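You operate a simulated robot arm through the tools that you are given. There is no shell and no other tool. Be economical: measure what you need, move in short steps, check, and stop when the job is done.

You run a simulated robot arm. Do the job below in one go: nothing can be reset, and whatever is moved stays where it is left.

TASK
Iron the white napkin at the heat on its care tag.
Fine: switch the red socket on, set the heat dial, wait for the green light, press the creases out, seat the iron on its base, turn dial and socket off.

Only the result counts: the job must be done as asked and must still hold three seconds after the hand-in. Knocking over, shifting, dropping, spilling or breaking anything else fails it. Flat cloth is picked up by pressing the open fingertips on it (5 to 10 N) and closing them slowly along it; thin cloth reads only 2 to 8 mm in the jaws.

THE ROBOT
A 7-joint arm with a two-finger parallel gripper, fixed in place. Base frame: the origin is at the foot of the arm, x ahead of it, y to its left, z up; the work surface is at about z = 86. Units: cm, rad, N and s.
With the tool pointing down near the work surface it reaches from about 22 to 74 cm from the base axis. Its first joint turns from -2.897 to 2.897 rad. Payload 1.57 kg.
The tool frame sits at the grasp point between the pads (the TCP): z along the fingers, y along the line on which they close. The tips reach 3 cm beyond it. Largest opening 11 cm; finger width 2.4, thickness 1.2; the body of the gripper, 4.8 by 11.2 cm, starts 7.8 cm behind the TCP.
Orientation is told as [roll, pitch, yaw] about the base's x, y, z axes, in that order, counted from this pose: with the fingers straight down and closing along the base's y, the tool's x points along the base's -x, its y along +y and its z along -z.

THE INTERFACE
- The arm moves only by the tool step_arm. Its argument "series" is a list of rows, each an object of numbers (a shift or turn left out is 0, a gripper value left out holds the last): "tx", "ty", "tz": the shift along the tool's x, y, z in units of 25 mm (1.0 is 25 mm); "rx", "ry", "rz": the turn, a rotation vector about the tool's x, y, z in units of 6 degrees (1.0 is 6 degrees). In form: [{"tx": .., "ty": .., "tz": .., "rx": .., "ry": .., "rz": ..}, ...]. A call has 1 to 20 rows; each row shifts and turns the commanded pose from where the row before left it, along the tool's axes as they then stand. "jaw" is the gripper command, from -1 (shut) to 1 (fully open), values between in proportion, set as the call begins (left out, the last holds). A call with a number of a shift or a turn outside -1 to 1 is refused whole. Rows are played at 5 a second. More than 5 cm and 0.15 rad between two rows, or a gripper value outside its range, and nothing of the call is played. A pose out of reach is approached as far as the arm can. The call stops where the force on the tool passes 90 N (or 10 N more than at its start, if that is more) or the arm is blocked; 0.2 s more then pass. The fingers move at their own pace (about 4.5 cm/s each) and stop on an object; they squeeze with about 31 N. The grip force told is the motor's: it shows also when the fingers shut on nothing. Time passes only in rows, and 0.2 s behind the last, so rows that do not move let the fingers close. It gives the time, the measured TCP pose, the force on the tool (base axes), the opening and the grip force at its end, in the units of the frame above (readings bear some noise).
- Cameras (640 x 400 px; columns grow to the right, rows downward): "scene" is fixed at [21.94, -50.04, 167.85]; the picture's right is [0.66, -0.75, 0.00], its down [-0.71, -0.62, -0.34] and it looks along [0.26, 0.23, -0.94] (base axes); focal length 271 px, centre (320, 200). "wrist" rides on the gripper at [-3.6, 0, -8] in the tool frame; the picture's right is [0.00, -1.00, 0.00], its down [0.97, 0.00, -0.24] and it looks along [0.24, 0.00, 0.97] (tool axes); focal length 218 px, centre (320, 200). There is no depth. A picture from a camera that has moved, and an enlarged one, comes with that camera's place and axes in the base frame and with its lens.
- get_image(camera): a new picture of that camera. No time passes.
- raise_lower(by): slides the trunk up (or, below 0, down) by that many cm; the arm rides with it, the base frame stays. It gives what a move gives, with no picture.
- close_up(camera, box): a new picture of the part [left, top, right, bottom] of that camera's present view, enlarged. No time passes.
- finish_job(): hands the job in; it is judged then, once.

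Work in short steps. Places have to be worked out from the pictures, the camera data and where the tool is seen: move nearer, look again, correct. Check each grasp and each placing, and mend what went wrong. You have 120 turns and 68 pictures in all, those below and enlarged ones among them. Open the gripper and draw the arm clear of the work before you hand the job in, unless the task says otherwise; then end with one line.

The tools are called after "Request:" as a command line: name --argument value ..., lists and objects as JSON in quotes. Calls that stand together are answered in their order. step_arm: Moves the arm, as the interface text tells. Its arguments: {"type":"object","properties":{"series":{"type":"array","items":{"type":"object","properties":{"tx":{"type":"number"},"ty":{"type":"number"},"tz":{"type":"number"},"rx":{"type":"number"},"ry":{"type":"number"},"rz":{"type":"number"}}}},"jaw":{"type":"number"}},"required":["series"]} The other tools are called the same way: raise_lower (by) slides the trunk up or down; get_image (camera) takes a picture; close_up (camera, box) takes an enlarged picture of a part of a camera's view; finish_job () hands the job in.

At the start:

```text
time: 0.0
ee_pos: [36.65, -17.79, 127.06]
tool_rot: [0.001, 0.0, 0.0]
contact_force: [0.2, -0.1, 0.0]
opening: 10.99
grip_force: 0.1
trunk travel left (down, up): [-52.5, 6.5]
```

scene: 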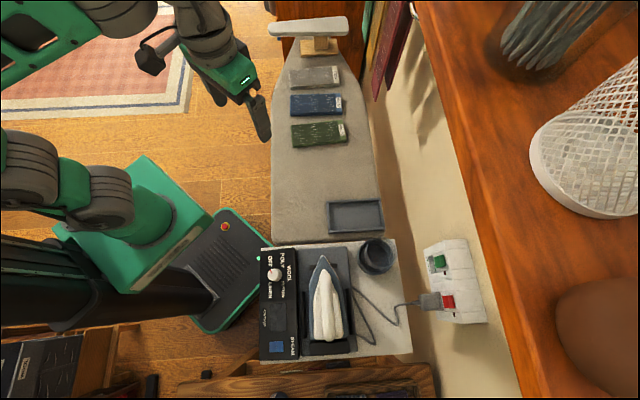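
wrist: 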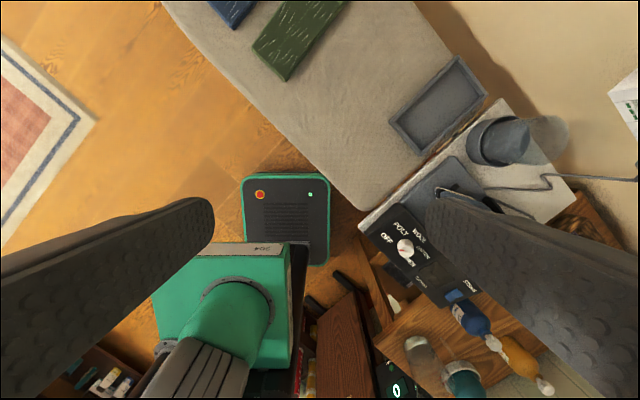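

The scene shows an ironing board with three cloths, an iron on its base with a dial panel, and wall sockets. I'll enlarge the cloths and the iron/dial/socket area.

Request:
close_up --camera "scene" --box '[260, 50, 390, 150]'

Request:
close_up --camera "scene" --box '[250, 230, 410, 365]'

Request:
close_up --camera "scene" --box '[380, 220, 500, 340]'

```text
4.00 times, centred on (325, 100) of scene
camera zoom: at [21.94, -50.04, 167.85], right [0.66, -0.75, 0.0], down [-0.71, -0.62, -0.34], along [0.26, 0.23, -0.94], focal length 1082 px, centre (300, 600)
```

zoom: 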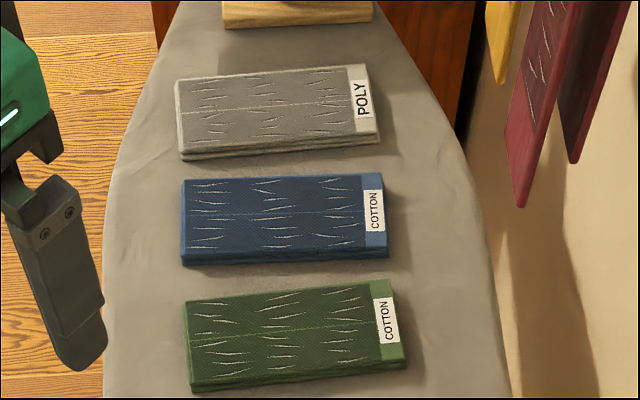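

```text
2.96 times, centred on (330, 298) of scene
camera zoom: at [21.94, -50.04, 167.85], right [0.66, -0.75, 0.0], down [-0.71, -0.62, -0.34], along [0.26, 0.23, -0.94], focal length 802 px, centre (290, -89)
```

zoom: 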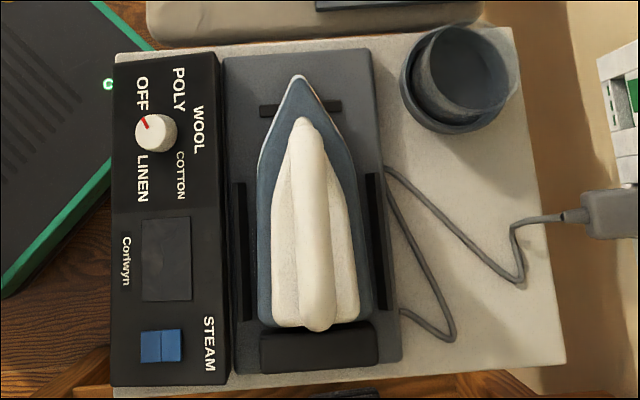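

```text
3.33 times, centred on (440, 280) of scene
camera zoom: at [21.94, -50.04, 167.85], right [0.66, -0.75, 0.0], down [-0.71, -0.62, -0.34], along [0.26, 0.23, -0.94], focal length 902 px, centre (-80, -67)
```

zoom: 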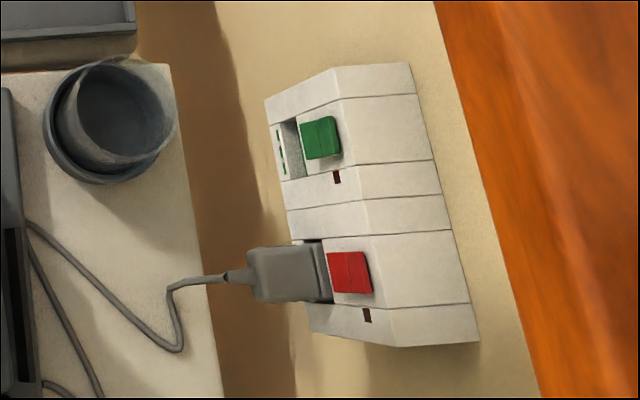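

The white napkin's tag reads POLY; everything is laid out at 45° to the base (board axis ≈ (0.71,0.71), wall in direction (0.71,-0.71)). I estimate the dial at ≈(18.5,-36.5,91), the iron at ≈(21,-52), and the white napkin at ≈(80,4). I move over the station and turn 45° toward the wall to look at the socket.

Request:
step_arm --series '[{"tx": 0.6, "ty": -0.95, "tz": 0.2}, {"tx": 0.6, "ty": -0.95, "tz": 0.2}, {"tx": 0.6, "ty": -0.95, "tz": 0.2}, {"tx": 0.6, "ty": -0.95, "tz": 0.2}, {"tx": 0.6, "ty": -0.95, "tz": 0.2}, {"tx": 0.6, "ty": -0.95, "tz": 0.2}, {"tx": 0.6, "ty": -0.95, "tz": 0.2}, {"tx": 0.6, "ty": -0.95, "tz": 0.2}, {"tx": 0.6, "ty": -0.95, "tz": 0.2}, {"tx": 0.6, "ty": -0.95, "tz": 0.2}, {"tx": 0.6, "ty": -0.95, "tz": 0.2}, {"rz": 0.94}, {"rz": 0.94}, {"rz": 0.94}, {"rz": 0.94}, {"rz": 0.94}, {"rz": 0.94}, {"rz": 0.93}, {"rz": 0.93}]'

Request:
step_arm --series '[{"ry": -1}, {"ry": -1}, {"ry": -1}, {"ry": -1}, {"ry": -1}, {"ry": -1}, {"ry": -1}, {"ry": -1}]'

Request:
get_image --camera "wrist"

```text
time: 4.0
ee_pos: [20.11, -44.06, 121.84]
tool_rot: [0.0, -0.001, -0.787]
contact_force: [-0.2, 0.1, 0.3]
opening: 11.0
grip_force: 0.1
trunk travel left (down, up): [-52.5, 6.5]
```

```text
time: 5.8
ee_pos: [15.05, -37.73, 137.34]
tool_rot: [0.003, -0.764, -0.782]
contact_force: [0.6, -0.4, 0.8]
opening: 10.98
grip_force: 0.0
out of reach, approached as far as the arm can: row 1, 5, 6, 7, 8
trunk travel left (down, up): [-52.5, 6.5]
```

```text
62 pictures are left
camera wrist: at [13.06, -35.57, 145.63], right [-0.7, -0.71, 0.0], down [-0.62, 0.61, -0.5], along [0.35, -0.35, -0.87], focal length 218 px, centre (320, 200)
```

wrist: 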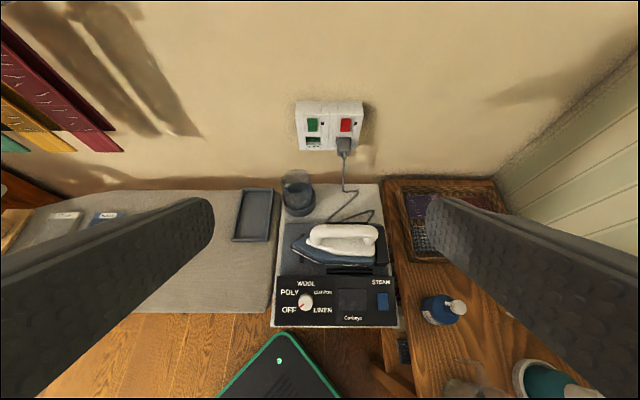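

The socket triangulates to about (39.1,-70.4,107.9) on the wall. I zoom on it and on the dial.

Request:
close_up --camera "wrist" --box '[290, 92, 378, 164]'

Request:
close_up --camera "wrist" --box '[268, 180, 402, 332]'

```text
5.56 times, centred on (334, 128) of wrist
camera zoom: at [13.06, -35.57, 145.63], right [-0.7, -0.71, 0.0], down [-0.62, 0.61, -0.5], along [0.35, -0.35, -0.87], focal length 1213 px, centre (242, 600)
```

zoom: 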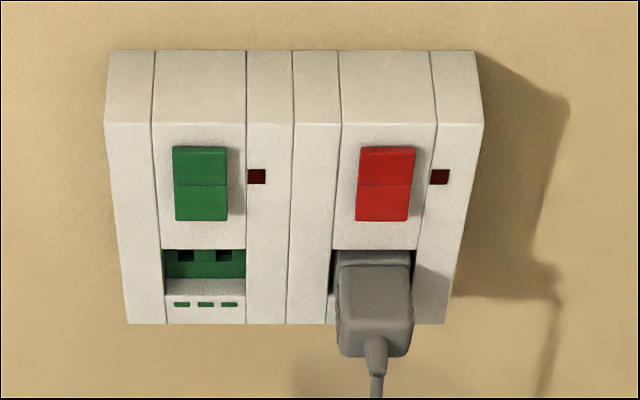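

```text
2.63 times, centred on (335, 256) of wrist
camera zoom: at [13.06, -35.57, 145.63], right [-0.7, -0.71, 0.0], down [-0.62, 0.61, -0.5], along [0.35, -0.35, -0.87], focal length 574 px, centre (280, 53)
```

zoom: 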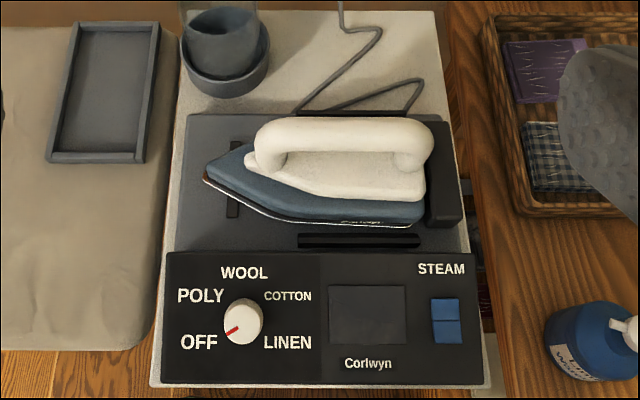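

Red rocker: its halves split around z≈107.9; the neon beside it is dark (off). I shut the jaw and advance diagonally toward it, keeping the 44° tilt, then check.

Request:
step_arm --jaw -1 --series '[{"tz": 1, "ty": -0.2, "tx": -0.15}, {"tz": 1, "ty": -0.2, "tx": -0.15}, {"tz": 1, "ty": -0.2, "tx": -0.15}, {"tz": 1, "ty": -0.2, "tx": -0.15}, {"tz": 1, "ty": -0.2, "tx": -0.15}, {"tz": 1, "ty": -0.2, "tx": -0.15}, {"tz": 1, "ty": -0.2, "tx": -0.15}, {"tz": 1, "ty": -0.2, "tx": -0.15}, {"tz": 1, "ty": -0.2, "tx": -0.15}, {"tz": 1, "ty": -0.2, "tx": -0.15}]'

Request:
get_image --camera "wrist"

```text
time: 8.0
ee_pos: [20.24, -52.02, 140.72]
tool_rot: [-0.004, -0.782, -0.784]
contact_force: [-0.7, 0.8, 0.5]
opening: 0.0
grip_force: 21.3
out of reach, approached as far as the arm can: row 1, 2, 3, 4, 5, 6, 7, 8, 9, 10
trunk travel left (down, up): [-52.5, 6.5]
```

```text
59 pictures are left
camera wrist: at [18.12, -49.77, 148.92], right [-0.71, -0.71, 0.0], down [-0.61, 0.61, -0.51], along [0.36, -0.36, -0.86], focal length 218 px, centre (320, 200)
```

wrist: 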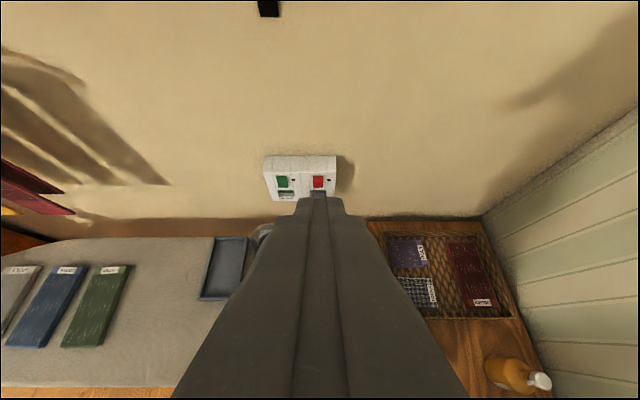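

The tilted posture is out of reach at the present trunk height; lowering the trunk should free the wrist. I lower by 15 cm first (TCP stays well above the iron).

Request:
raise_lower --by -15

```text
time: 9.8
ee_pos: [20.2, -51.93, 125.87]
tool_rot: [-0.003, -0.78, -0.782]
contact_force: [-0.4, 0.7, -0.3]
opening: 0.0
grip_force: 20.9
trunk travel left (down, up): [-37.5, 21.5]
```

TCP rode along. A single still row tells me whether the command re-synced.

Request:
step_arm --series '[{"tz": 0.4}]'

```text
time: 10.2
ee_pos: [20.86, -52.54, 125.22]
tool_rot: [0.0, -0.777, -0.782]
contact_force: [0.5, 1.1, -0.8]
opening: 0.02
grip_force: 21.1
trunk travel left (down, up): [-37.5, 21.5]
```

Synced. Now at e1=-22.4, e2=51.9; I advance 22.5 cm along the tool toward a point just before the rocker.

Request:
step_arm --series '[{"tz": 1, "tx": -0.06}, {"tz": 1, "tx": -0.06}, {"tz": 1, "tx": -0.06}, {"tz": 1, "tx": -0.06}, {"tz": 1, "tx": -0.06}, {"tz": 1, "tx": -0.06}, {"tz": 1, "tx": -0.06}, {"tz": 1, "tx": -0.06}, {"tz": 1, "tx": -0.06}]'

Request:
get_image --camera "wrist"

```text
time: 12.2
ee_pos: [26.97, -59.09, 117.26]
tool_rot: [-0.001, -0.782, -0.783]
contact_force: [-0.3, 0.6, 0.3]
opening: 0.0
grip_force: 21.3
out of reach, approached as far as the arm can: row 1, 2, 5, 6, 7, 8, 9
trunk travel left (down, up): [-37.5, 21.5]
```

```text
58 pictures are left
camera wrist: at [24.87, -56.9, 125.43], right [-0.71, -0.71, 0.0], down [-0.61, 0.61, -0.51], along [0.36, -0.36, -0.86], focal length 218 px, centre (320, 200)
```

wrist: 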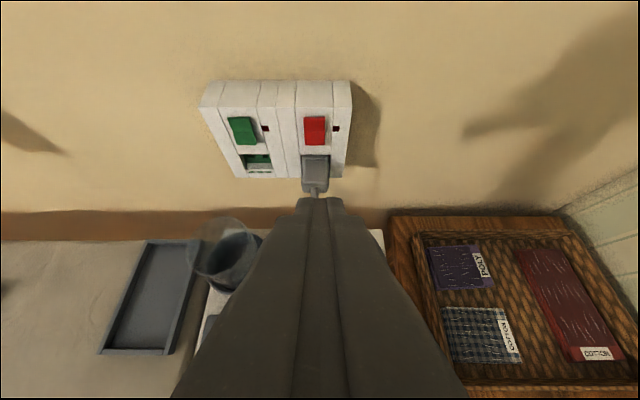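

Refined rocker centre: e1≈-22.0, e2≈77.4, z≈108. I shift horizontally outward as far as allowed, then lower the trunk further.

Request:
step_arm --series '[{"tz": 0.56, "tx": -0.57, "ty": 0.1}, {"tz": 0.56, "tx": -0.57, "ty": 0.1}, {"tz": 0.56, "tx": -0.57, "ty": 0.1}, {"tz": 0.56, "tx": -0.57}]'

Request:
raise_lower --by -7

```text
time: 13.2
ee_pos: [26.97, -59.12, 117.23]
tool_rot: [-0.003, -0.784, -0.782]
contact_force: [-0.2, 0.0, 1.0]
opening: 0.01
grip_force: 21.3
out of reach, approached as far as the arm can: row 1, 2, 3, 4
trunk travel left (down, up): [-37.5, 21.5]
```

```text
time: 14.2
ee_pos: [26.96, -59.09, 110.21]
tool_rot: [-0.002, -0.782, -0.781]
contact_force: [-0.1, -0.6, -0.2]
opening: 0.0
grip_force: 21.6
trunk travel left (down, up): [-30.5, 28.5]
```

Trunk lowered; now try outward again in small rows.

Request:
step_arm --series '[{"tz": 0.56, "tx": -0.57, "ty": 0.1}, {"tz": 0.56, "tx": -0.57, "ty": 0.1}, {"tz": 0.56, "tx": -0.57, "ty": 0.1}, {"tz": 0.56, "tx": -0.57}]'

```text
time: 15.2
ee_pos: [27.46, -59.1, 110.09]
tool_rot: [0.0, -0.779, -0.784]
contact_force: [0.7, -0.2, 0.0]
opening: 0.0
grip_force: 21.4
out of reach, approached as far as the arm can: row 1, 2, 3, 4
trunk travel left (down, up): [-30.5, 28.5]
```

The arm refuses outward motion; let me look at its configuration.

Request:
get_image --camera "scene"

```text
57 pictures are left
```

scene: 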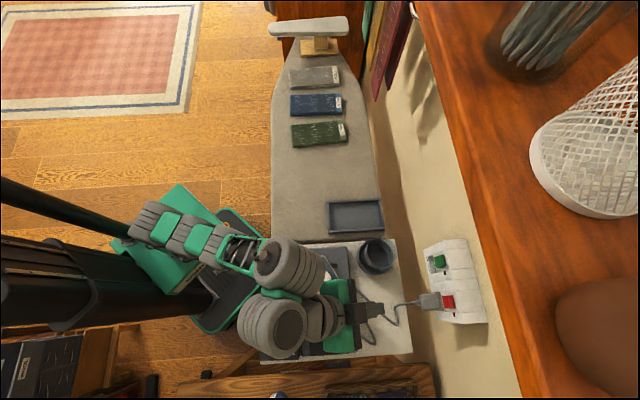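

The configuration looks cramped; I'll yaw the tool about the vertical by -18° so it points radially, then try going outward.

Request:
step_arm --series '[{"rx": 0.7, "rz": 0.71}, {"rx": 0.7, "rz": 0.71}, {"rx": 0.7, "rz": 0.71}]'

Request:
step_arm --series '[{"tz": 0.56, "tx": -0.57}, {"tz": 0.56, "tx": -0.57}]'

```text
time: 16.0
ee_pos: [27.8, -60.56, 110.65]
tool_rot: [0.0, -0.78, -1.102]
contact_force: [0.4, 0.7, 0.3]
opening: 0.0
grip_force: 21.0
out of reach, approached as far as the arm can: row 1, 2, 3
trunk travel left (down, up): [-30.5, 28.5]
```

```text
time: 16.6
ee_pos: [28.83, -61.07, 111.17]
tool_rot: [-0.002, -0.774, -1.096]
contact_force: [0.0, -0.5, -0.1]
opening: 0.0
grip_force: 21.3
out of reach, approached as far as the arm can: row 1, 2
trunk travel left (down, up): [-30.5, 28.5]
```

Outward-and-up seems allowed. I move out along the tool's -x and then lower the trunk to compensate.

Request:
step_arm --series '[{"tx": -0.8}, {"tx": -0.8}, {"tx": -0.8}, {"tx": -0.8}, {"tx": -0.8}]'

Request:
raise_lower --by -8

```text
time: 17.8
ee_pos: [29.25, -62.02, 114.8]
tool_rot: [-0.002, -0.782, -1.096]
contact_force: [-0.7, 0.1, 0.3]
opening: 0.0
grip_force: 21.7
out of reach, approached as far as the arm can: row 1, 2, 3, 4, 5
trunk travel left (down, up): [-30.5, 28.5]
```

```text
time: 19.0
ee_pos: [29.2, -62.08, 106.79]
tool_rot: [-0.001, -0.783, -1.095]
contact_force: [-0.1, -0.1, 0.4]
opening: 0.0
grip_force: 21.2
trunk travel left (down, up): [-22.5, 36.5]
```

Still stuck; I test whether less tilt frees it (tilt back by 15° and push outward).

Request:
step_arm --series '[{"ry": 0.9}, {"ry": 0.9}, {"ry": 0.9}]'

Request:
step_arm --series '[{"tz": 0.3, "tx": -0.6}, {"tz": 0.3, "tx": -0.6}]'

Request:
get_image --camera "scene"

```text
time: 19.8
ee_pos: [25.91, -59.8, 104.5]
tool_rot: [-0.003, -0.498, -1.097]
contact_force: [0.4, 0.0, 0.7]
opening: 0.02
grip_force: 21.4
out of reach, approached as far as the arm can: row 2, 3
trunk travel left (down, up): [-22.5, 36.5]
```

```text
time: 20.4
ee_pos: [26.24, -60.59, 104.32]
tool_rot: [-0.001, -0.498, -1.1]
contact_force: [0.5, -0.7, 0.5]
opening: 0.0
grip_force: 21.6
out of reach, approached as far as the arm can: row 1, 2
trunk travel left (down, up): [-22.5, 36.5]
```

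```text
56 pictures are left
```

scene: 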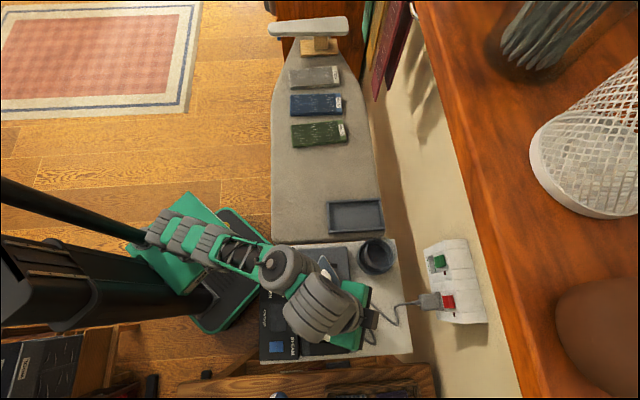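

Readings fit an extension limit now (the wrist is high above a too-low shoulder). I raise the trunk 22 cm and test going down/outward with the 30° tilt.

Request:
raise_lower --by 22

Request:
step_arm --series '[{"tz": 0.8}, {"tz": 0.8}, {"tz": 0.8}, {"tz": 0.8}]'

```text
time: 22.7
ee_pos: [26.12, -60.55, 126.39]
tool_rot: [-0.003, -0.499, -1.098]
contact_force: [0.3, -0.4, 0.2]
opening: 0.01
grip_force: 21.8
trunk travel left (down, up): [-44.5, 14.5]
```

```text
time: 23.7
ee_pos: [28.02, -63.93, 119.45]
tool_rot: [-0.001, -0.5, -1.094]
contact_force: [0.0, 0.8, 0.4]
opening: 0.0
grip_force: 21.2
trunk travel left (down, up): [-44.5, 14.5]
```

That works. Now restore the tilt to about 45° at this place.

Request:
step_arm --series '[{"ry": -0.9, "ty": 0.4}, {"ry": -0.9, "ty": 0.4}, {"ry": -0.9, "ty": 0.4}]'

```text
time: 24.5
ee_pos: [30.15, -61.85, 120.89]
tool_rot: [-0.007, -0.718, -1.096]
contact_force: [0.3, -1.0, -0.5]
opening: 0.0
grip_force: 21.5
out of reach, approached as far as the arm can: row 3
trunk travel left (down, up): [-44.5, 14.5]
```

Tilt saturates at ~41° here; 36° suffices. I ease the tilt and approach to ~2.5 cm before the rocker's lower half.

Request:
step_arm --series '[{"ry": 0.8}, {"tz": 0.9, "tx": 0.12, "ty": 0.22}, {"tz": 0.9, "tx": 0.12, "ty": 0.22}, {"tz": 0.9, "tx": 0.12, "ty": 0.22}, {"tz": 0.9, "tx": 0.12, "ty": 0.22}, {"tz": 0.9, "tx": 0.12, "ty": 0.22}, {"tz": 0.9, "tx": 0.12, "ty": 0.22}]'

Request:
get_image --camera "wrist"

```text
time: 26.1
ee_pos: [35.77, -63.11, 113.24]
tool_rot: [-0.018, -0.614, -1.097]
contact_force: [0.5, -0.3, 0.6]
opening: 0.0
grip_force: 21.2
out of reach, approached as far as the arm can: row 5, 6, 7
trunk travel left (down, up): [-44.5, 14.5]
```

```text
55 pictures are left
camera wrist: at [35.25, -61.49, 121.85], right [-0.89, -0.45, 0.01], down [-0.42, 0.83, -0.36], along [0.15, -0.33, -0.93], focal length 218 px, centre (320, 200)
```

wrist: 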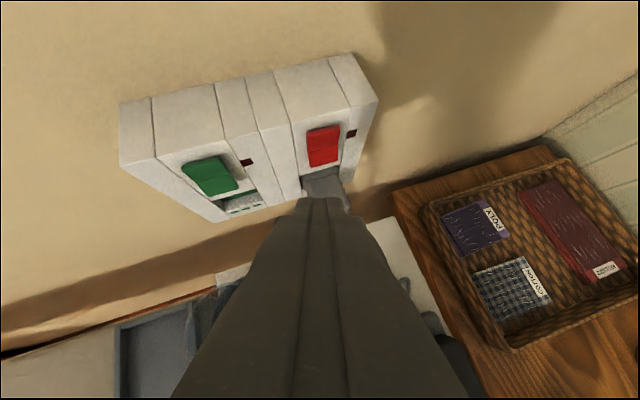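

Likely extension limited again; I raise the trunk 8 cm and then continue downward/outward.

Request:
raise_lower --by 8

Request:
step_arm --series '[{"tz": 0.9, "tx": 0.2, "ty": -0.1}, {"tz": 0.9, "tx": 0.2, "ty": -0.1}, {"tz": 0.9, "tx": 0.2, "ty": -0.1}, {"tz": 0.9, "tx": 0.2, "ty": -0.1}]'

```text
time: 27.3
ee_pos: [35.8, -63.21, 121.33]
tool_rot: [-0.018, -0.613, -1.098]
contact_force: [0.0, -0.3, 0.7]
opening: 0.0
grip_force: 21.6
trunk travel left (down, up): [-52.5, 6.5]
```

```text
time: 28.3
ee_pos: [37.77, -64.65, 118.87]
tool_rot: [-0.031, -0.594, -1.097]
contact_force: [-0.4, 0.1, -0.2]
opening: 0.01
grip_force: 21.9
out of reach, approached as far as the arm can: row 1, 2, 3, 4
trunk travel left (down, up): [-52.5, 6.5]
```

Probably the wrist-tilt limit here. I reduce the tilt to ~20° and go down again.

Request:
step_arm --series '[{"ry": 0.8}, {"ry": 0.8}, {"ry": 0.8}]'

Request:
step_arm --series '[{"tz": 0.8, "tx": 0.3}, {"tz": 0.8, "tx": 0.3}, {"tz": 0.8, "tx": 0.3}]'

```text
time: 29.1
ee_pos: [37.27, -63.45, 118.17]
tool_rot: [-0.013, -0.362, -1.102]
contact_force: [0.7, 0.9, -0.3]
opening: 0.0
grip_force: 21.8
out of reach, approached as far as the arm can: row 3
trunk travel left (down, up): [-52.5, 6.5]
```

```text
time: 29.9
ee_pos: [36.88, -63.51, 111.71]
tool_rot: [-0.015, -0.362, -1.104]
contact_force: [0.2, 0.7, 0.7]
opening: 0.01
grip_force: 21.3
trunk travel left (down, up): [-52.5, 6.5]
```

Reconsidering: all refusals fit a simple reach sphere (shoulder ≈ z 90, R≈77), so a higher trunk helps. I raise it the remaining 6.5 cm, go straight down, then tilt back to ~35°.

Request:
raise_lower --by 6.5

Request:
step_arm --series '[{"tz": 0.76, "tx": 0.28}, {"tz": 0.76, "tx": 0.28}, {"tz": 0.76, "tx": 0.28}, {"tz": 0.5, "tx": 0.2}, {"ry": -0.8}, {"ry": -0.8}]'

```text
time: 30.9
ee_pos: [36.99, -63.55, 118.12]
tool_rot: [-0.016, -0.363, -1.104]
contact_force: [0.2, -0.1, 0.1]
opening: 0.0
grip_force: 21.4
trunk travel left (down, up): [-59.0, 0.0]
```

```text
time: 32.3
ee_pos: [36.79, -63.79, 110.73]
tool_rot: [-0.016, -0.362, -1.103]
contact_force: [-0.4, 0.5, -0.3]
opening: 0.0
grip_force: 20.8
out of reach, approached as far as the arm can: row 5, 6
trunk travel left (down, up): [-59.0, 0.0]
```

Tilt is limited here, so new idea: use the open gripper's outer finger, which reaches ~6.7 cm beyond the TCP. I back off, straighten, turn so the closing axis points at the wall, and open.

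Request:
step_arm --jaw 1 --series '[{"tz": -0.28, "tx": 0.75, "ty": -0.88}, {"tz": -0.28, "tx": 0.75, "ty": -0.88}, {"ry": 0.87}, {"ry": 0.87}, {"ry": 0.87}, {"ry": 0.85}, {"rz": 1}, {"rz": 1}, {"rz": 1}, {"rz": 1}, {"rz": 1}, {"rz": 1}, {"rz": 1}, {"rz": 1}, {"rz": 1}, {"rz": 1}, {"rz": 1}, {"rz": 1}]'

```text
time: 36.1
ee_pos: [31.7, -61.76, 110.6]
tool_rot: [-0.003, -0.013, -2.367]
contact_force: [-0.6, 0.3, -0.6]
opening: 11.02
grip_force: 0.2
out of reach, approached as far as the arm can: row 2, 6, 7
trunk travel left (down, up): [-59.0, 0.0]
```

Good: yaw ≈ -135.6°, e1=-21.3, e2=66.1. Tilt the tip 12° toward the wall and check with the cameras.

Request:
step_arm --series '[{"rx": -1, "tx": -0.15}, {"rx": -1, "tx": -0.15}, {"tz": 0.5}, {"tz": 0.4, "ty": -0.1}]'

Request:
get_image --camera "wrist"

Request:
close_up --camera "scene" --box '[300, 220, 500, 345]'

```text
time: 37.1
ee_pos: [31.54, -62.43, 108.35]
tool_rot: [0.207, -0.013, -2.365]
contact_force: [0.5, 0.3, 0.5]
opening: 11.02
grip_force: 0.0
trunk travel left (down, up): [-59.0, 0.0]
```

```text
54 pictures are left
camera wrist: at [27.85, -63.59, 116.27], right [-0.69, 0.7, -0.21], down [0.66, 0.72, 0.22], along [0.3, 0.02, -0.95], focal length 218 px, centre (320, 200)
```

wrist: 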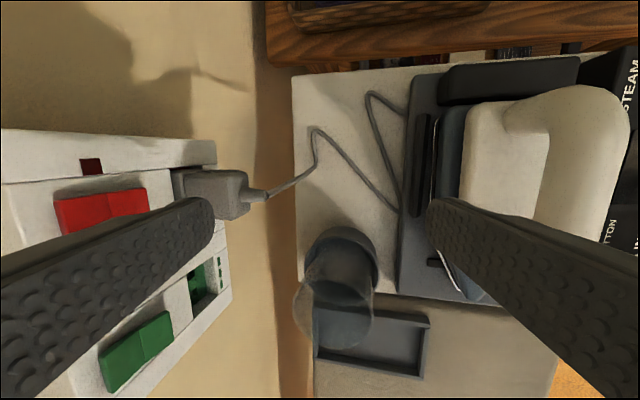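

```text
3.20 times, centred on (400, 282) of scene
camera zoom: at [21.94, -50.04, 167.85], right [0.66, -0.75, 0.0], down [-0.71, -0.62, -0.34], along [0.26, 0.23, -0.94], focal length 866 px, centre (64, -64)
```

zoom: 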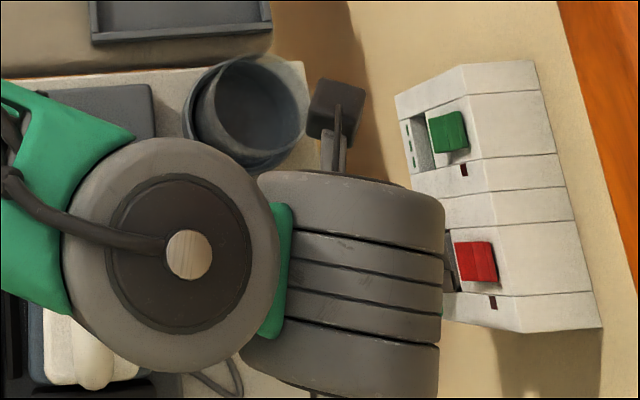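

The finger tip is at about e2 73.6, z 106.8, clear above the plug. I advance along the wall normal: 3 cm, then small steps.

Request:
step_arm --series '[{"ty": 0.39, "tz": 0.08, "tx": -0.1}, {"ty": 0.39, "tz": 0.08}, {"ty": 0.39, "tz": 0.08}, {"ty": 0.2, "tz": 0.04}, {"ty": 0.1, "tz": 0.02}, {"ty": 0.1, "tz": 0.02}]'

```text
time: 38.5
ee_pos: [34.01, -65.38, 108.46]
tool_rot: [0.206, -0.014, -2.365]
contact_force: [-0.9, 1.8, -1.2]
opening: 10.87
grip_force: 0.1
trunk travel left (down, up): [-59.0, 0.0]
```

First touch (~2 N, opening slightly decreased). I press further by 0.75 cm.

Request:
step_arm --series '[{"ty": 0.15, "tz": 0.03}, {"ty": 0.15, "tz": 0.03}, {}]'

Request:
close_up --camera "wrist" --box '[0, 100, 260, 300]'

```text
time: 39.3
ee_pos: [34.09, -65.5, 108.48]
tool_rot: [0.207, -0.015, -2.364]
contact_force: [-2.2, 6.8, 1.2]
opening: 10.51
grip_force: 0.1
out of reach, approached as far as the arm can: row 2
trunk travel left (down, up): [-59.0, 0.0]
```

```text
2.00 times, centred on (130, 200) of wrist
camera zoom: at [30.54, -66.71, 116.32], right [-0.69, 0.7, -0.21], down [0.66, 0.72, 0.22], along [0.3, 0.02, -0.95], focal length 436 px, centre (700, 200)
```

zoom: 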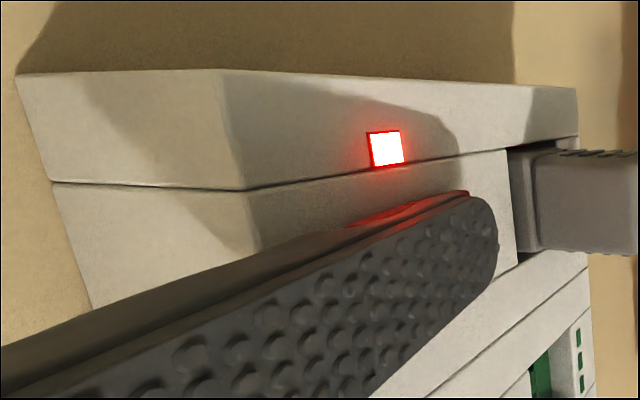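

The red neon lit: the socket is on. I back off, straighten, rise, and travel over to the dial at (18.5,-36.5).

Request:
step_arm --series '[{"ty": -1, "tz": -0.2}, {"ty": -1, "tz": -0.2}, {"rx": 1, "tz": -0.6}, {"rx": 1, "tz": -0.6}, {"tz": -1}, {"tz": -1}, {"ty": -0.88, "tx": 0.38}, {"ty": -0.88, "tx": 0.38}, {"ty": -0.88, "tx": 0.38}, {"ty": -0.88, "tx": 0.38}, {"ty": -0.88, "tx": 0.38}, {"ty": -0.88, "tx": 0.38}, {"ty": -0.88, "tx": 0.38}, {"ty": -0.88, "tx": 0.38}, {"ty": -0.88, "tx": 0.38}, {"ty": -0.88, "tx": 0.38}]'

Request:
step_arm --series '[{"rz": -1}, {"rz": -1}, {"rz": -1}, {"rz": -1}, {"rz": -1}, {"rz": -1}, {"rz": -1}, {"rz": -1}, {"rz": -1}, {"rz": -1}, {"rz": -1}, {"rz": -1}, {"rz": -1}, {"rz": -1}, {"rz": -1}]'

Request:
get_image --camera "wrist"

Request:
get_image --camera "scene"

```text
time: 42.7
ee_pos: [28.83, -58.89, 117.32]
tool_rot: [-0.004, -0.015, -2.365]
contact_force: [1.3, 0.0, -0.2]
opening: 10.97
grip_force: 0.1
out of reach, approached as far as the arm can: row 5, 6, 7, 8, 9, 10, 11, 12, 13, 14, 15, 16
trunk travel left (down, up): [-59.0, 0.0]
```

```text
time: 45.0
ee_pos: [29.07, -59.21, 117.29]
tool_rot: [-0.011, -0.015, -1.313]
contact_force: [6.8, -12.7, -19.8]
opening: 11.01
grip_force: 0.0
trunk travel left (down, up): [-59.0, 0.0]
stopped in row 11: the force on the tool passed its limit (the readings are from after the stop); the commanded pose is now the measured one
```

```text
51 pictures are left
camera wrist: at [29.99, -62.4, 125.33], right [-0.97, -0.26, 0.01], down [-0.25, 0.94, 0.23], along [-0.07, 0.22, -0.97], focal length 218 px, centre (320, 200)
```

wrist: 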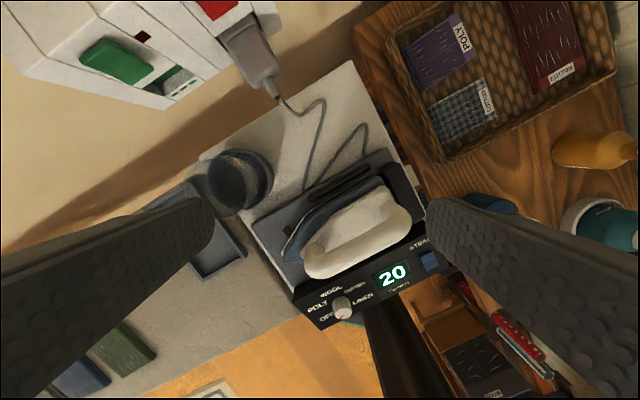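

```text
50 pictures are left
```

scene: 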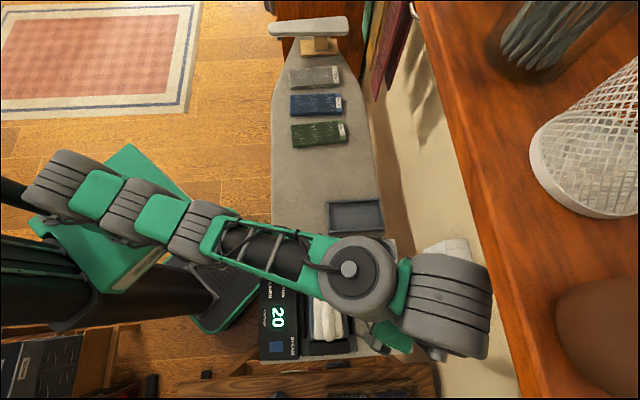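

Some arm part touched (wrist near the wall). The display shows 20, so power is on. I move gently away from the wall.

Request:
step_arm --series '[{"tx": 0.4, "ty": -0.25}, {"tx": 0.4, "ty": -0.25}, {"tx": 0.8, "ty": -0.5}, {"tx": 0.8, "ty": -0.5}]'

```text
time: 45.9
ee_pos: [28.12, -59.44, 117.33]
tool_rot: [-0.01, -0.014, -1.331]
contact_force: [17.2, -14.3, -27.5]
opening: 11.02
grip_force: 0.1
out of reach, approached as far as the arm can: row 1, 2, 3, 4
trunk travel left (down, up): [-59.0, 0.0]
stopped in row 4: the force on the tool passed its limit (the readings are from after the stop); the commanded pose is now the measured one
```

The force looks like the hand against the arm itself (odd elbow posture). I undo the yaw turn to relieve it.

Request:
step_arm --series '[{"rz": 1}, {"rz": 1}, {"rz": 1}]'

```text
time: 46.7
ee_pos: [28.09, -59.39, 117.42]
tool_rot: [-0.007, -0.012, -1.642]
contact_force: [0.7, -1.1, 0.2]
opening: 11.0
grip_force: 0.0
trunk travel left (down, up): [-59.0, 0.0]
```

Relieved at yaw -94°. Test inward motion with a bit of descent.

Request:
step_arm --series '[{"tz": 0.8}, {"tx": 0.8}, {"tx": 0.8}, {"tx": 0.8}]'

```text
time: 47.7
ee_pos: [30.33, -58.41, 117.67]
tool_rot: [-0.008, -0.01, -1.64]
contact_force: [0.4, 0.3, -0.3]
opening: 11.0
grip_force: 0.0
out of reach, approached as far as the arm can: row 1, 2, 3, 4
trunk travel left (down, up): [-59.0, 0.0]
```

Nearly stuck. I lower the trunk 8 cm (fingers stay above everything here) and test upward/inward motion.

Request:
raise_lower --by -8

Request:
step_arm --series '[{"tz": -0.5, "tx": 0.5}, {"tz": -0.5, "tx": 0.5}, {"tz": -0.5, "tx": 0.5}]'

Request:
get_image --camera "scene"

```text
time: 48.9
ee_pos: [30.05, -58.44, 109.64]
tool_rot: [-0.008, -0.01, -1.64]
contact_force: [0.1, -0.5, -0.7]
opening: 11.01
grip_force: 0.0
trunk travel left (down, up): [-51.0, 8.0]
```

```text
time: 49.6
ee_pos: [30.82, -55.47, 113.02]
tool_rot: [-0.008, -0.011, -1.64]
contact_force: [-0.5, 1.1, 0.1]
opening: 11.01
grip_force: 0.0
out of reach, approached as far as the arm can: row 1, 2
trunk travel left (down, up): [-51.0, 8.0]
```

```text
49 pictures are left
```

scene: 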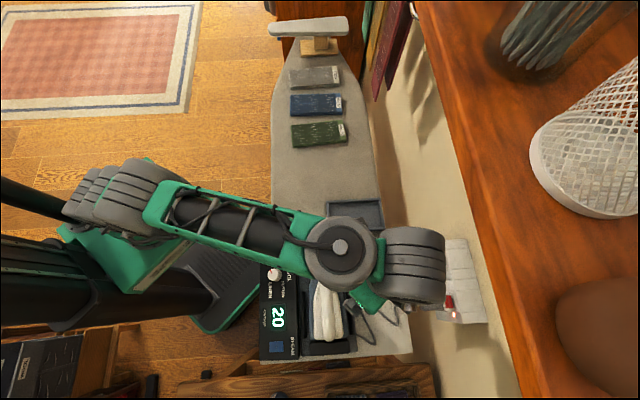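

Now it follows. Continue inward and up.

Request:
step_arm --series '[{"tz": -0.5, "tx": 0.6}, {"tz": -0.5, "tx": 0.6}, {"tz": -0.5, "tx": 0.6, "ty": -0.4}, {"tz": -0.5, "tx": 0.6, "ty": -0.6}, {"tx": 0.6, "ty": -0.6}, {"tx": 0.6, "ty": -0.6}, {"tx": 0.6, "ty": -0.6}]'

```text
time: 51.2
ee_pos: [24.78, -44.78, 117.99]
tool_rot: [-0.009, -0.011, -1.643]
contact_force: [0.1, 0.4, 0.7]
opening: 10.97
grip_force: 0.0
trunk travel left (down, up): [-51.0, 8.0]
```

Free again. Turn yaw to about -46° and then move above the dial.

Request:
step_arm --series '[{"rz": -1}, {"rz": -1}, {"rz": -1}, {"rz": -1}, {"rz": -1}, {"rz": -1}, {"rz": -1}, {"rz": -1}, {"tx": 0.85, "ty": 0.12}, {"tx": 0.85, "ty": 0.12}, {"tx": 0.85, "ty": 0.12}, {"tx": 0.85, "ty": 0.12}, {"tz": 0.8}, {"tz": 0.8}]'

Request:
get_image --camera "wrist"

```text
time: 54.2
ee_pos: [19.79, -37.81, 113.99]
tool_rot: [-0.013, 0.0, -0.805]
contact_force: [-0.6, 0.9, 0.0]
opening: 11.0
grip_force: 0.1
trunk travel left (down, up): [-51.0, 8.0]
```

```text
48 pictures are left
camera wrist: at [22.3, -40.22, 121.97], right [-0.72, -0.69, 0.01], down [-0.67, 0.7, 0.24], along [-0.18, 0.17, -0.97], focal length 218 px, centre (320, 200)
```

wrist: 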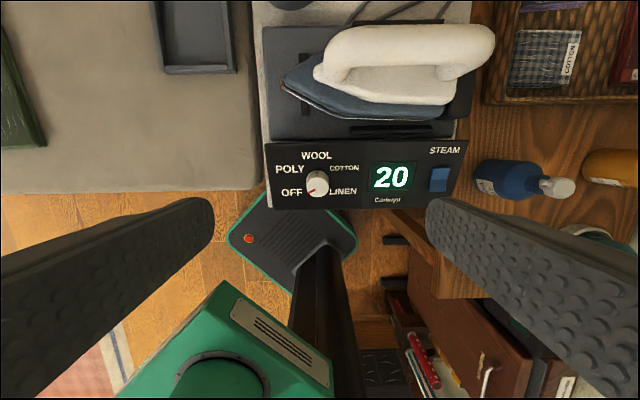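

Request:
close_up --camera "wrist" --box '[255, 135, 400, 225]'

```text
4.41 times, centred on (328, 180) of wrist
camera zoom: at [22.3, -40.22, 121.97], right [-0.72, -0.69, 0.01], down [-0.67, 0.7, 0.24], along [-0.18, 0.17, -0.97], focal length 963 px, centre (287, 288)
```

zoom: 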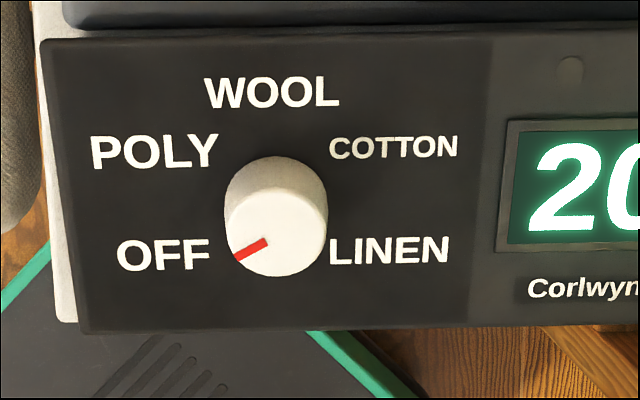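

Pointer is at OFF (≈120° left of top); labels are spaced 60°, so POLY needs 60° clockwise. Knob axis ≈(18.3,-36.1), diameter 3.3 cm. I centre over it, turn yaw to -20°, half-close the jaws and descend partway.

Request:
step_arm --jaw 0.1 --series '[{"tx": 0.9, "ty": 0.05}, {"rz": -0.87}, {"rz": -0.87}, {"rz": -0.87}, {"rz": -0.87}, {"rz": -0.87}, {"tz": 1}, {"tz": 1}, {"tz": 1}, {"tz": 1}, {"tz": 1}, {"tz": 1}]'

Request:
get_image --camera "wrist"

```text
time: 56.9
ee_pos: [19.12, -39.45, 104.77]
tool_rot: [-0.007, 0.008, -0.347]
contact_force: [-0.6, 0.1, -0.3]
opening: 6.08
grip_force: 0.0
out of reach, approached as far as the arm can: row 9, 10, 11, 12
trunk travel left (down, up): [-51.0, 8.0]
```

```text
46 pictures are left
camera wrist: at [22.5, -40.67, 112.82], right [-0.34, -0.94, 0.01], down [-0.91, 0.33, 0.25], along [-0.24, 0.08, -0.97], focal length 218 px, centre (320, 200)
```

wrist: 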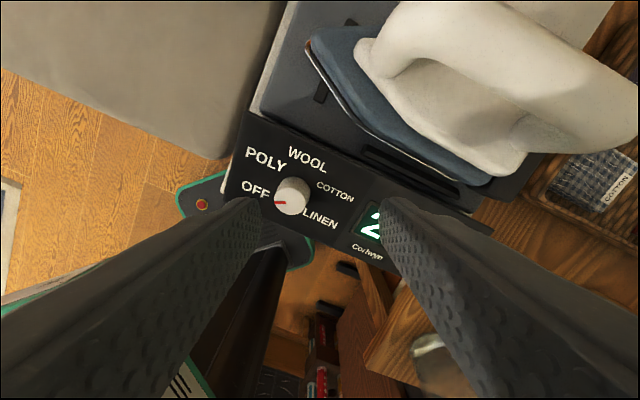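

Descent is limited here; I recentre a bit higher and let the trunk do the lowering.

Request:
step_arm --series '[{"tz": -0.6, "tx": 0.25, "ty": 0.4}, {"tz": -0.6, "tx": 0.25, "ty": 0.4}, {"tx": 0.26, "ty": 0.35}]'

Request:
raise_lower --by -9

Request:
get_image --camera "wrist"

```text
time: 57.6
ee_pos: [18.4, -36.03, 108.0]
tool_rot: [-0.011, 0.006, -0.347]
contact_force: [0.0, -0.1, -0.4]
opening: 6.05
grip_force: 0.2
trunk travel left (down, up): [-51.0, 8.0]
```

```text
time: 58.9
ee_pos: [18.31, -36.07, 98.94]
tool_rot: [-0.013, 0.005, -0.348]
contact_force: [-0.1, -0.6, -0.1]
opening: 6.02
grip_force: 0.1
trunk travel left (down, up): [-42.0, 17.0]
```

```text
45 pictures are left
camera wrist: at [21.83, -37.14, 106.88], right [-0.34, -0.94, 0.01], down [-0.91, 0.33, 0.25], along [-0.23, 0.07, -0.97], focal length 218 px, centre (320, 200)
```

wrist: 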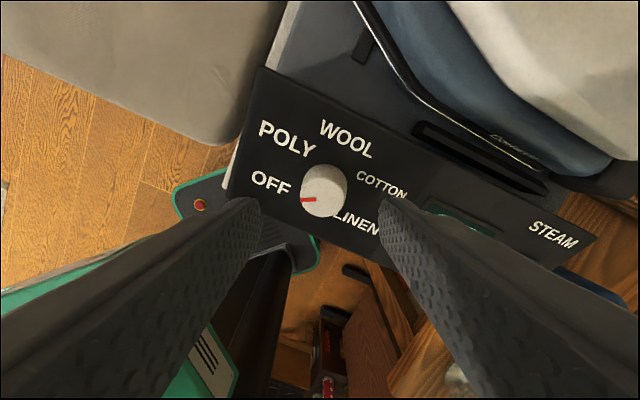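

Knob at ≈(18.35,-36.3), well centred. Descend 6 cm in steps.

Request:
step_arm --series '[{"tz": 0.8, "ty": -0.08}, {"tz": 0.8}, {"tz": 0.4}, {"tz": 0.4}]'

Request:
get_image --camera "wrist"

```text
time: 59.9
ee_pos: [18.86, -38.39, 96.73]
tool_rot: [-0.008, 0.007, -0.347]
contact_force: [0.0, 0.0, -0.1]
opening: 6.07
grip_force: 0.1
out of reach, approached as far as the arm can: row 1, 2, 3, 4
trunk travel left (down, up): [-42.0, 17.0]
```

```text
44 pictures are left
camera wrist: at [22.3, -39.51, 104.63], right [-0.34, -0.94, 0.01], down [-0.91, 0.33, 0.25], along [-0.24, 0.08, -0.97], focal length 218 px, centre (320, 200)
```

wrist: 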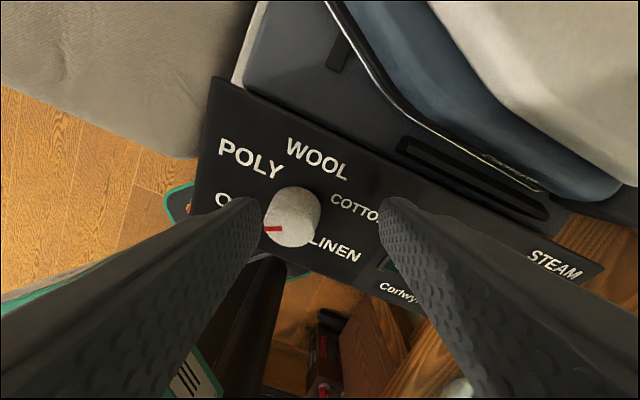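

Same relative limit; I go back up to the centred spot and lower by trunk alone.

Request:
step_arm --series '[{"tz": -0.5, "tx": 0.24, "ty": 0.36}, {"tz": -0.5, "tx": 0.24, "ty": 0.36}]'

Request:
raise_lower --by -4

Request:
get_image --camera "wrist"

```text
time: 60.5
ee_pos: [18.3, -36.14, 99.15]
tool_rot: [-0.011, 0.004, -0.35]
contact_force: [0.1, -0.2, 0.8]
opening: 6.04
grip_force: 0.1
trunk travel left (down, up): [-42.0, 17.0]
```

```text
time: 61.3
ee_pos: [18.35, -36.24, 95.15]
tool_rot: [-0.011, 0.004, -0.347]
contact_force: [-0.3, 0.1, 1.0]
opening: 6.09
grip_force: 0.1
trunk travel left (down, up): [-38.0, 21.0]
```

```text
43 pictures are left
camera wrist: at [21.87, -37.26, 103.01], right [-0.34, -0.94, 0.01], down [-0.91, 0.33, 0.25], along [-0.23, 0.07, -0.97], focal length 218 px, centre (320, 200)
```

wrist: 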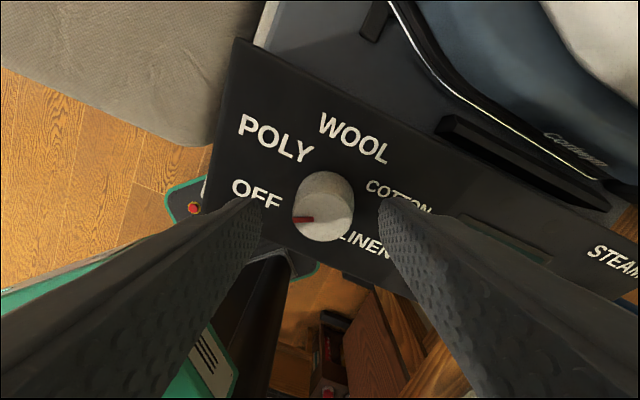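

Well centred. Lower 2.8 cm and close on the knob.

Request:
raise_lower --by -2.8

Request:
step_arm --jaw -0.6 --series '[{}, {}, {}, {}]'

Request:
get_image --camera "wrist"

```text
time: 62.1
ee_pos: [18.34, -36.24, 93.6]
tool_rot: [-0.037, -0.009, -0.346]
contact_force: [0.8, 5.5, 85.9]
opening: 5.83
grip_force: 0.0
trunk travel left (down, up): [-35.2, 23.8]
```

```text
time: 63.1
ee_pos: [18.21, -36.6, 93.53]
tool_rot: [-0.039, -0.009, -0.349]
contact_force: [-12.3, -26.2, 83.8]
opening: 5.02
grip_force: 15.9
trunk travel left (down, up): [-35.2, 23.8]
```

```text
42 pictures are left
camera wrist: at [21.63, -37.36, 101.59], right [-0.34, -0.94, 0.04], down [-0.91, 0.34, 0.23], along [-0.23, 0.04, -0.97], focal length 218 px, centre (320, 200)
```

wrist: 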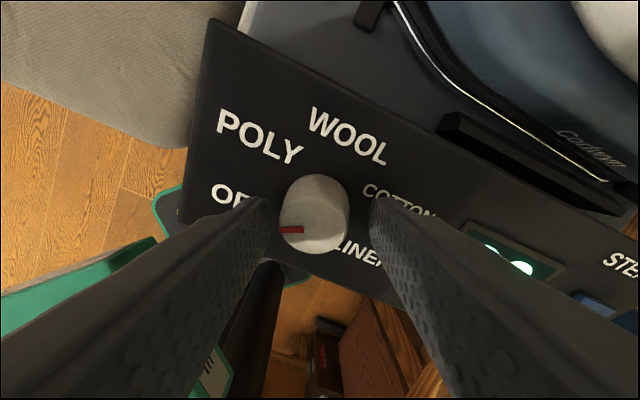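

The tips pressed on the panel (surface z≈90.6). I raise 1.7 cm right away.

Request:
raise_lower --by 1.7

Request:
step_arm --series '[{}, {}, {}]'

Request:
get_image --camera "wrist"

```text
time: 63.7
ee_pos: [18.27, -36.25, 93.67]
tool_rot: [-0.003, 0.007, -0.347]
contact_force: [-8.9, -16.5, 8.8]
opening: 3.94
grip_force: 9.4
trunk travel left (down, up): [-36.9, 22.1]
```

```text
time: 64.5
ee_pos: [18.43, -36.25, 93.9]
tool_rot: [-0.009, 0.008, -0.347]
contact_force: [-5.6, -15.7, -3.0]
opening: 3.66
grip_force: 8.5
trunk travel left (down, up): [-36.9, 22.1]
```

```text
41 pictures are left
camera wrist: at [21.85, -37.41, 101.82], right [-0.34, -0.94, 0.01], down [-0.91, 0.33, 0.25], along [-0.23, 0.08, -0.97], focal length 218 px, centre (320, 200)
```

wrist: 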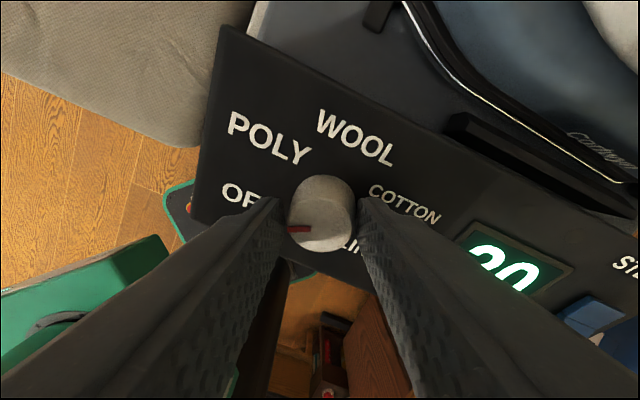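

Nearly gripped but off-centre (knob slightly to -y). Shift 3 mm and squeeze.

Request:
step_arm --jaw -1 --series '[{"ty": -0.12}, {}, {}]'

```text
time: 65.3
ee_pos: [18.38, -36.38, 93.94]
tool_rot: [-0.011, 0.004, -0.349]
contact_force: [-4.0, -7.0, 0.9]
opening: 3.28
grip_force: 38.3
trunk travel left (down, up): [-36.9, 22.1]
```

Knob gripped (3.28 cm, 38 N). Rotate 30° clockwise first.

Request:
step_arm --series '[{"rz": 1}, {"rz": 1}, {"rz": 1}, {"rz": 1}, {"rz": 1}]'

Request:
get_image --camera "wrist"

```text
time: 66.5
ee_pos: [18.41, -36.18, 94.13]
tool_rot: [-0.013, -0.003, -0.873]
contact_force: [14.0, 3.8, 12.0]
opening: 3.21
grip_force: 40.5
trunk travel left (down, up): [-36.9, 22.1]
```

```text
40 pictures are left
camera wrist: at [20.88, -38.9, 102.06], right [-0.77, -0.64, 0.01], down [-0.62, 0.75, 0.24], along [-0.16, 0.17, -0.97], focal length 218 px, centre (320, 200)
```

wrist: 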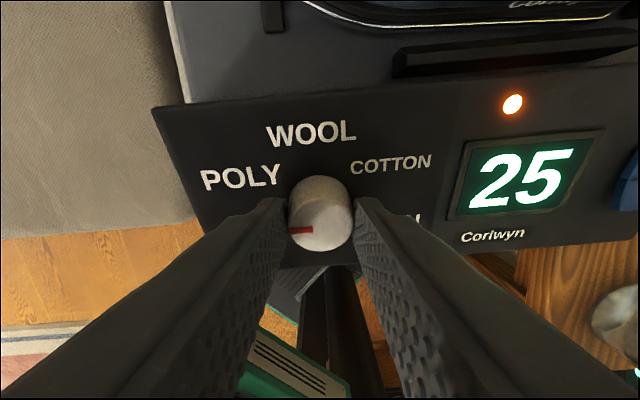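

The knob follows and heating has begun (orange lamp). Another 30°.

Request:
step_arm --series '[{"rz": 1}, {"rz": 1}, {"rz": 1}, {"rz": 1}, {"rz": 1}]'

Request:
get_image --camera "wrist"

```text
time: 67.7
ee_pos: [18.49, -36.34, 94.19]
tool_rot: [-0.012, -0.011, -1.396]
contact_force: [34.9, 13.2, 28.9]
opening: 3.37
grip_force: 41.6
trunk travel left (down, up): [-36.9, 22.1]
```

```text
39 pictures are left
camera wrist: at [19.29, -39.66, 102.11], right [-0.98, -0.17, 0.01], down [-0.17, 0.96, 0.23], along [-0.05, 0.22, -0.97], focal length 218 px, centre (320, 200)
```

wrist: 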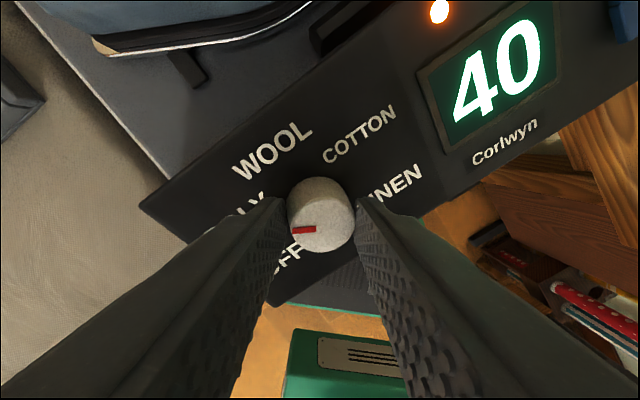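

60° done (display climbing). There's some side force, so I release the knob and rise, then view.

Request:
step_arm --jaw 0.1 --series '[{}, {}, {}]'

Request:
raise_lower --by 12

Request:
get_image --camera "wrist"

```text
time: 68.5
ee_pos: [18.28, -36.4, 93.93]
tool_rot: [-0.01, -0.006, -1.395]
contact_force: [-12.1, 1.0, 8.1]
opening: 5.01
grip_force: 0.1
trunk travel left (down, up): [-36.9, 22.1]
```

```text
time: 70.0
ee_pos: [18.24, -36.43, 105.94]
tool_rot: [-0.011, -0.007, -1.393]
contact_force: [-0.2, -0.6, 0.4]
opening: 6.06
grip_force: 0.1
trunk travel left (down, up): [-48.9, 10.1]
```

```text
38 pictures are left
camera wrist: at [19.02, -39.84, 113.9], right [-0.98, -0.17, 0.01], down [-0.17, 0.96, 0.23], along [-0.05, 0.23, -0.97], focal length 218 px, centre (320, 200)
```

wrist: 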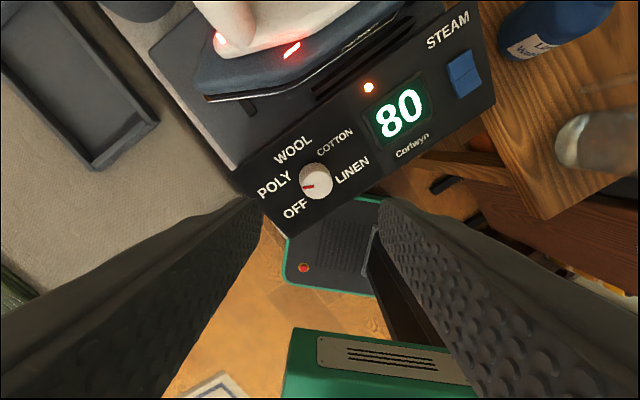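

Temp 80 and rising at (apparently) POLY. I raise to get clear and rotate the hand to yaw +45° (closing across the iron's handle).

Request:
raise_lower --by 8

Request:
step_arm --jaw 1 --series '[{"rz": -1}, {"rz": -1}, {"rz": -1}, {"rz": -1}, {"rz": -1}, {"rz": -1}, {"rz": -1}, {"rz": -1}, {"rz": -1}, {"rz": -1}, {"rz": -1}, {"rz": -1}, {"rz": -1}, {"rz": -1}, {"rz": -1}, {"rz": -1}, {"rz": -1}, {"rz": -1}, {"rz": -1}, {"rz": -1}]'

Request:
get_image --camera "wrist"

```text
time: 71.2
ee_pos: [18.31, -36.4, 113.87]
tool_rot: [-0.011, -0.007, -1.395]
contact_force: [-0.1, 0.1, -0.1]
opening: 6.05
grip_force: 0.1
trunk travel left (down, up): [-56.9, 2.1]
```

```text
time: 75.4
ee_pos: [18.22, -36.36, 114.04]
tool_rot: [-0.001, 0.012, 0.702]
contact_force: [0.3, -0.7, 0.6]
opening: 11.01
grip_force: 0.1
trunk travel left (down, up): [-56.9, 2.1]
```

```text
37 pictures are left
camera wrist: at [21.17, -33.96, 121.85], right [0.64, -0.76, 0.0], down [-0.74, -0.62, 0.25], along [-0.19, -0.16, -0.97], focal length 218 px, centre (320, 200)
```

wrist: 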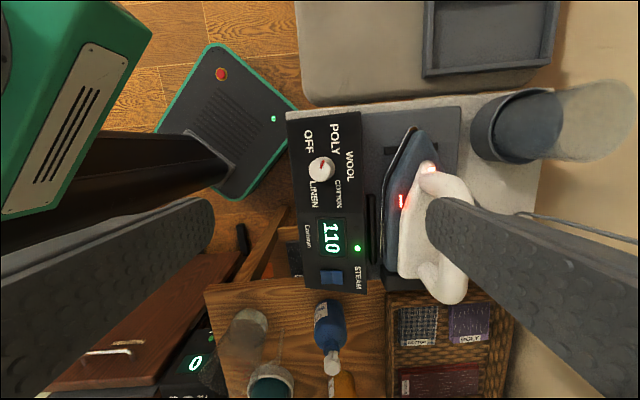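

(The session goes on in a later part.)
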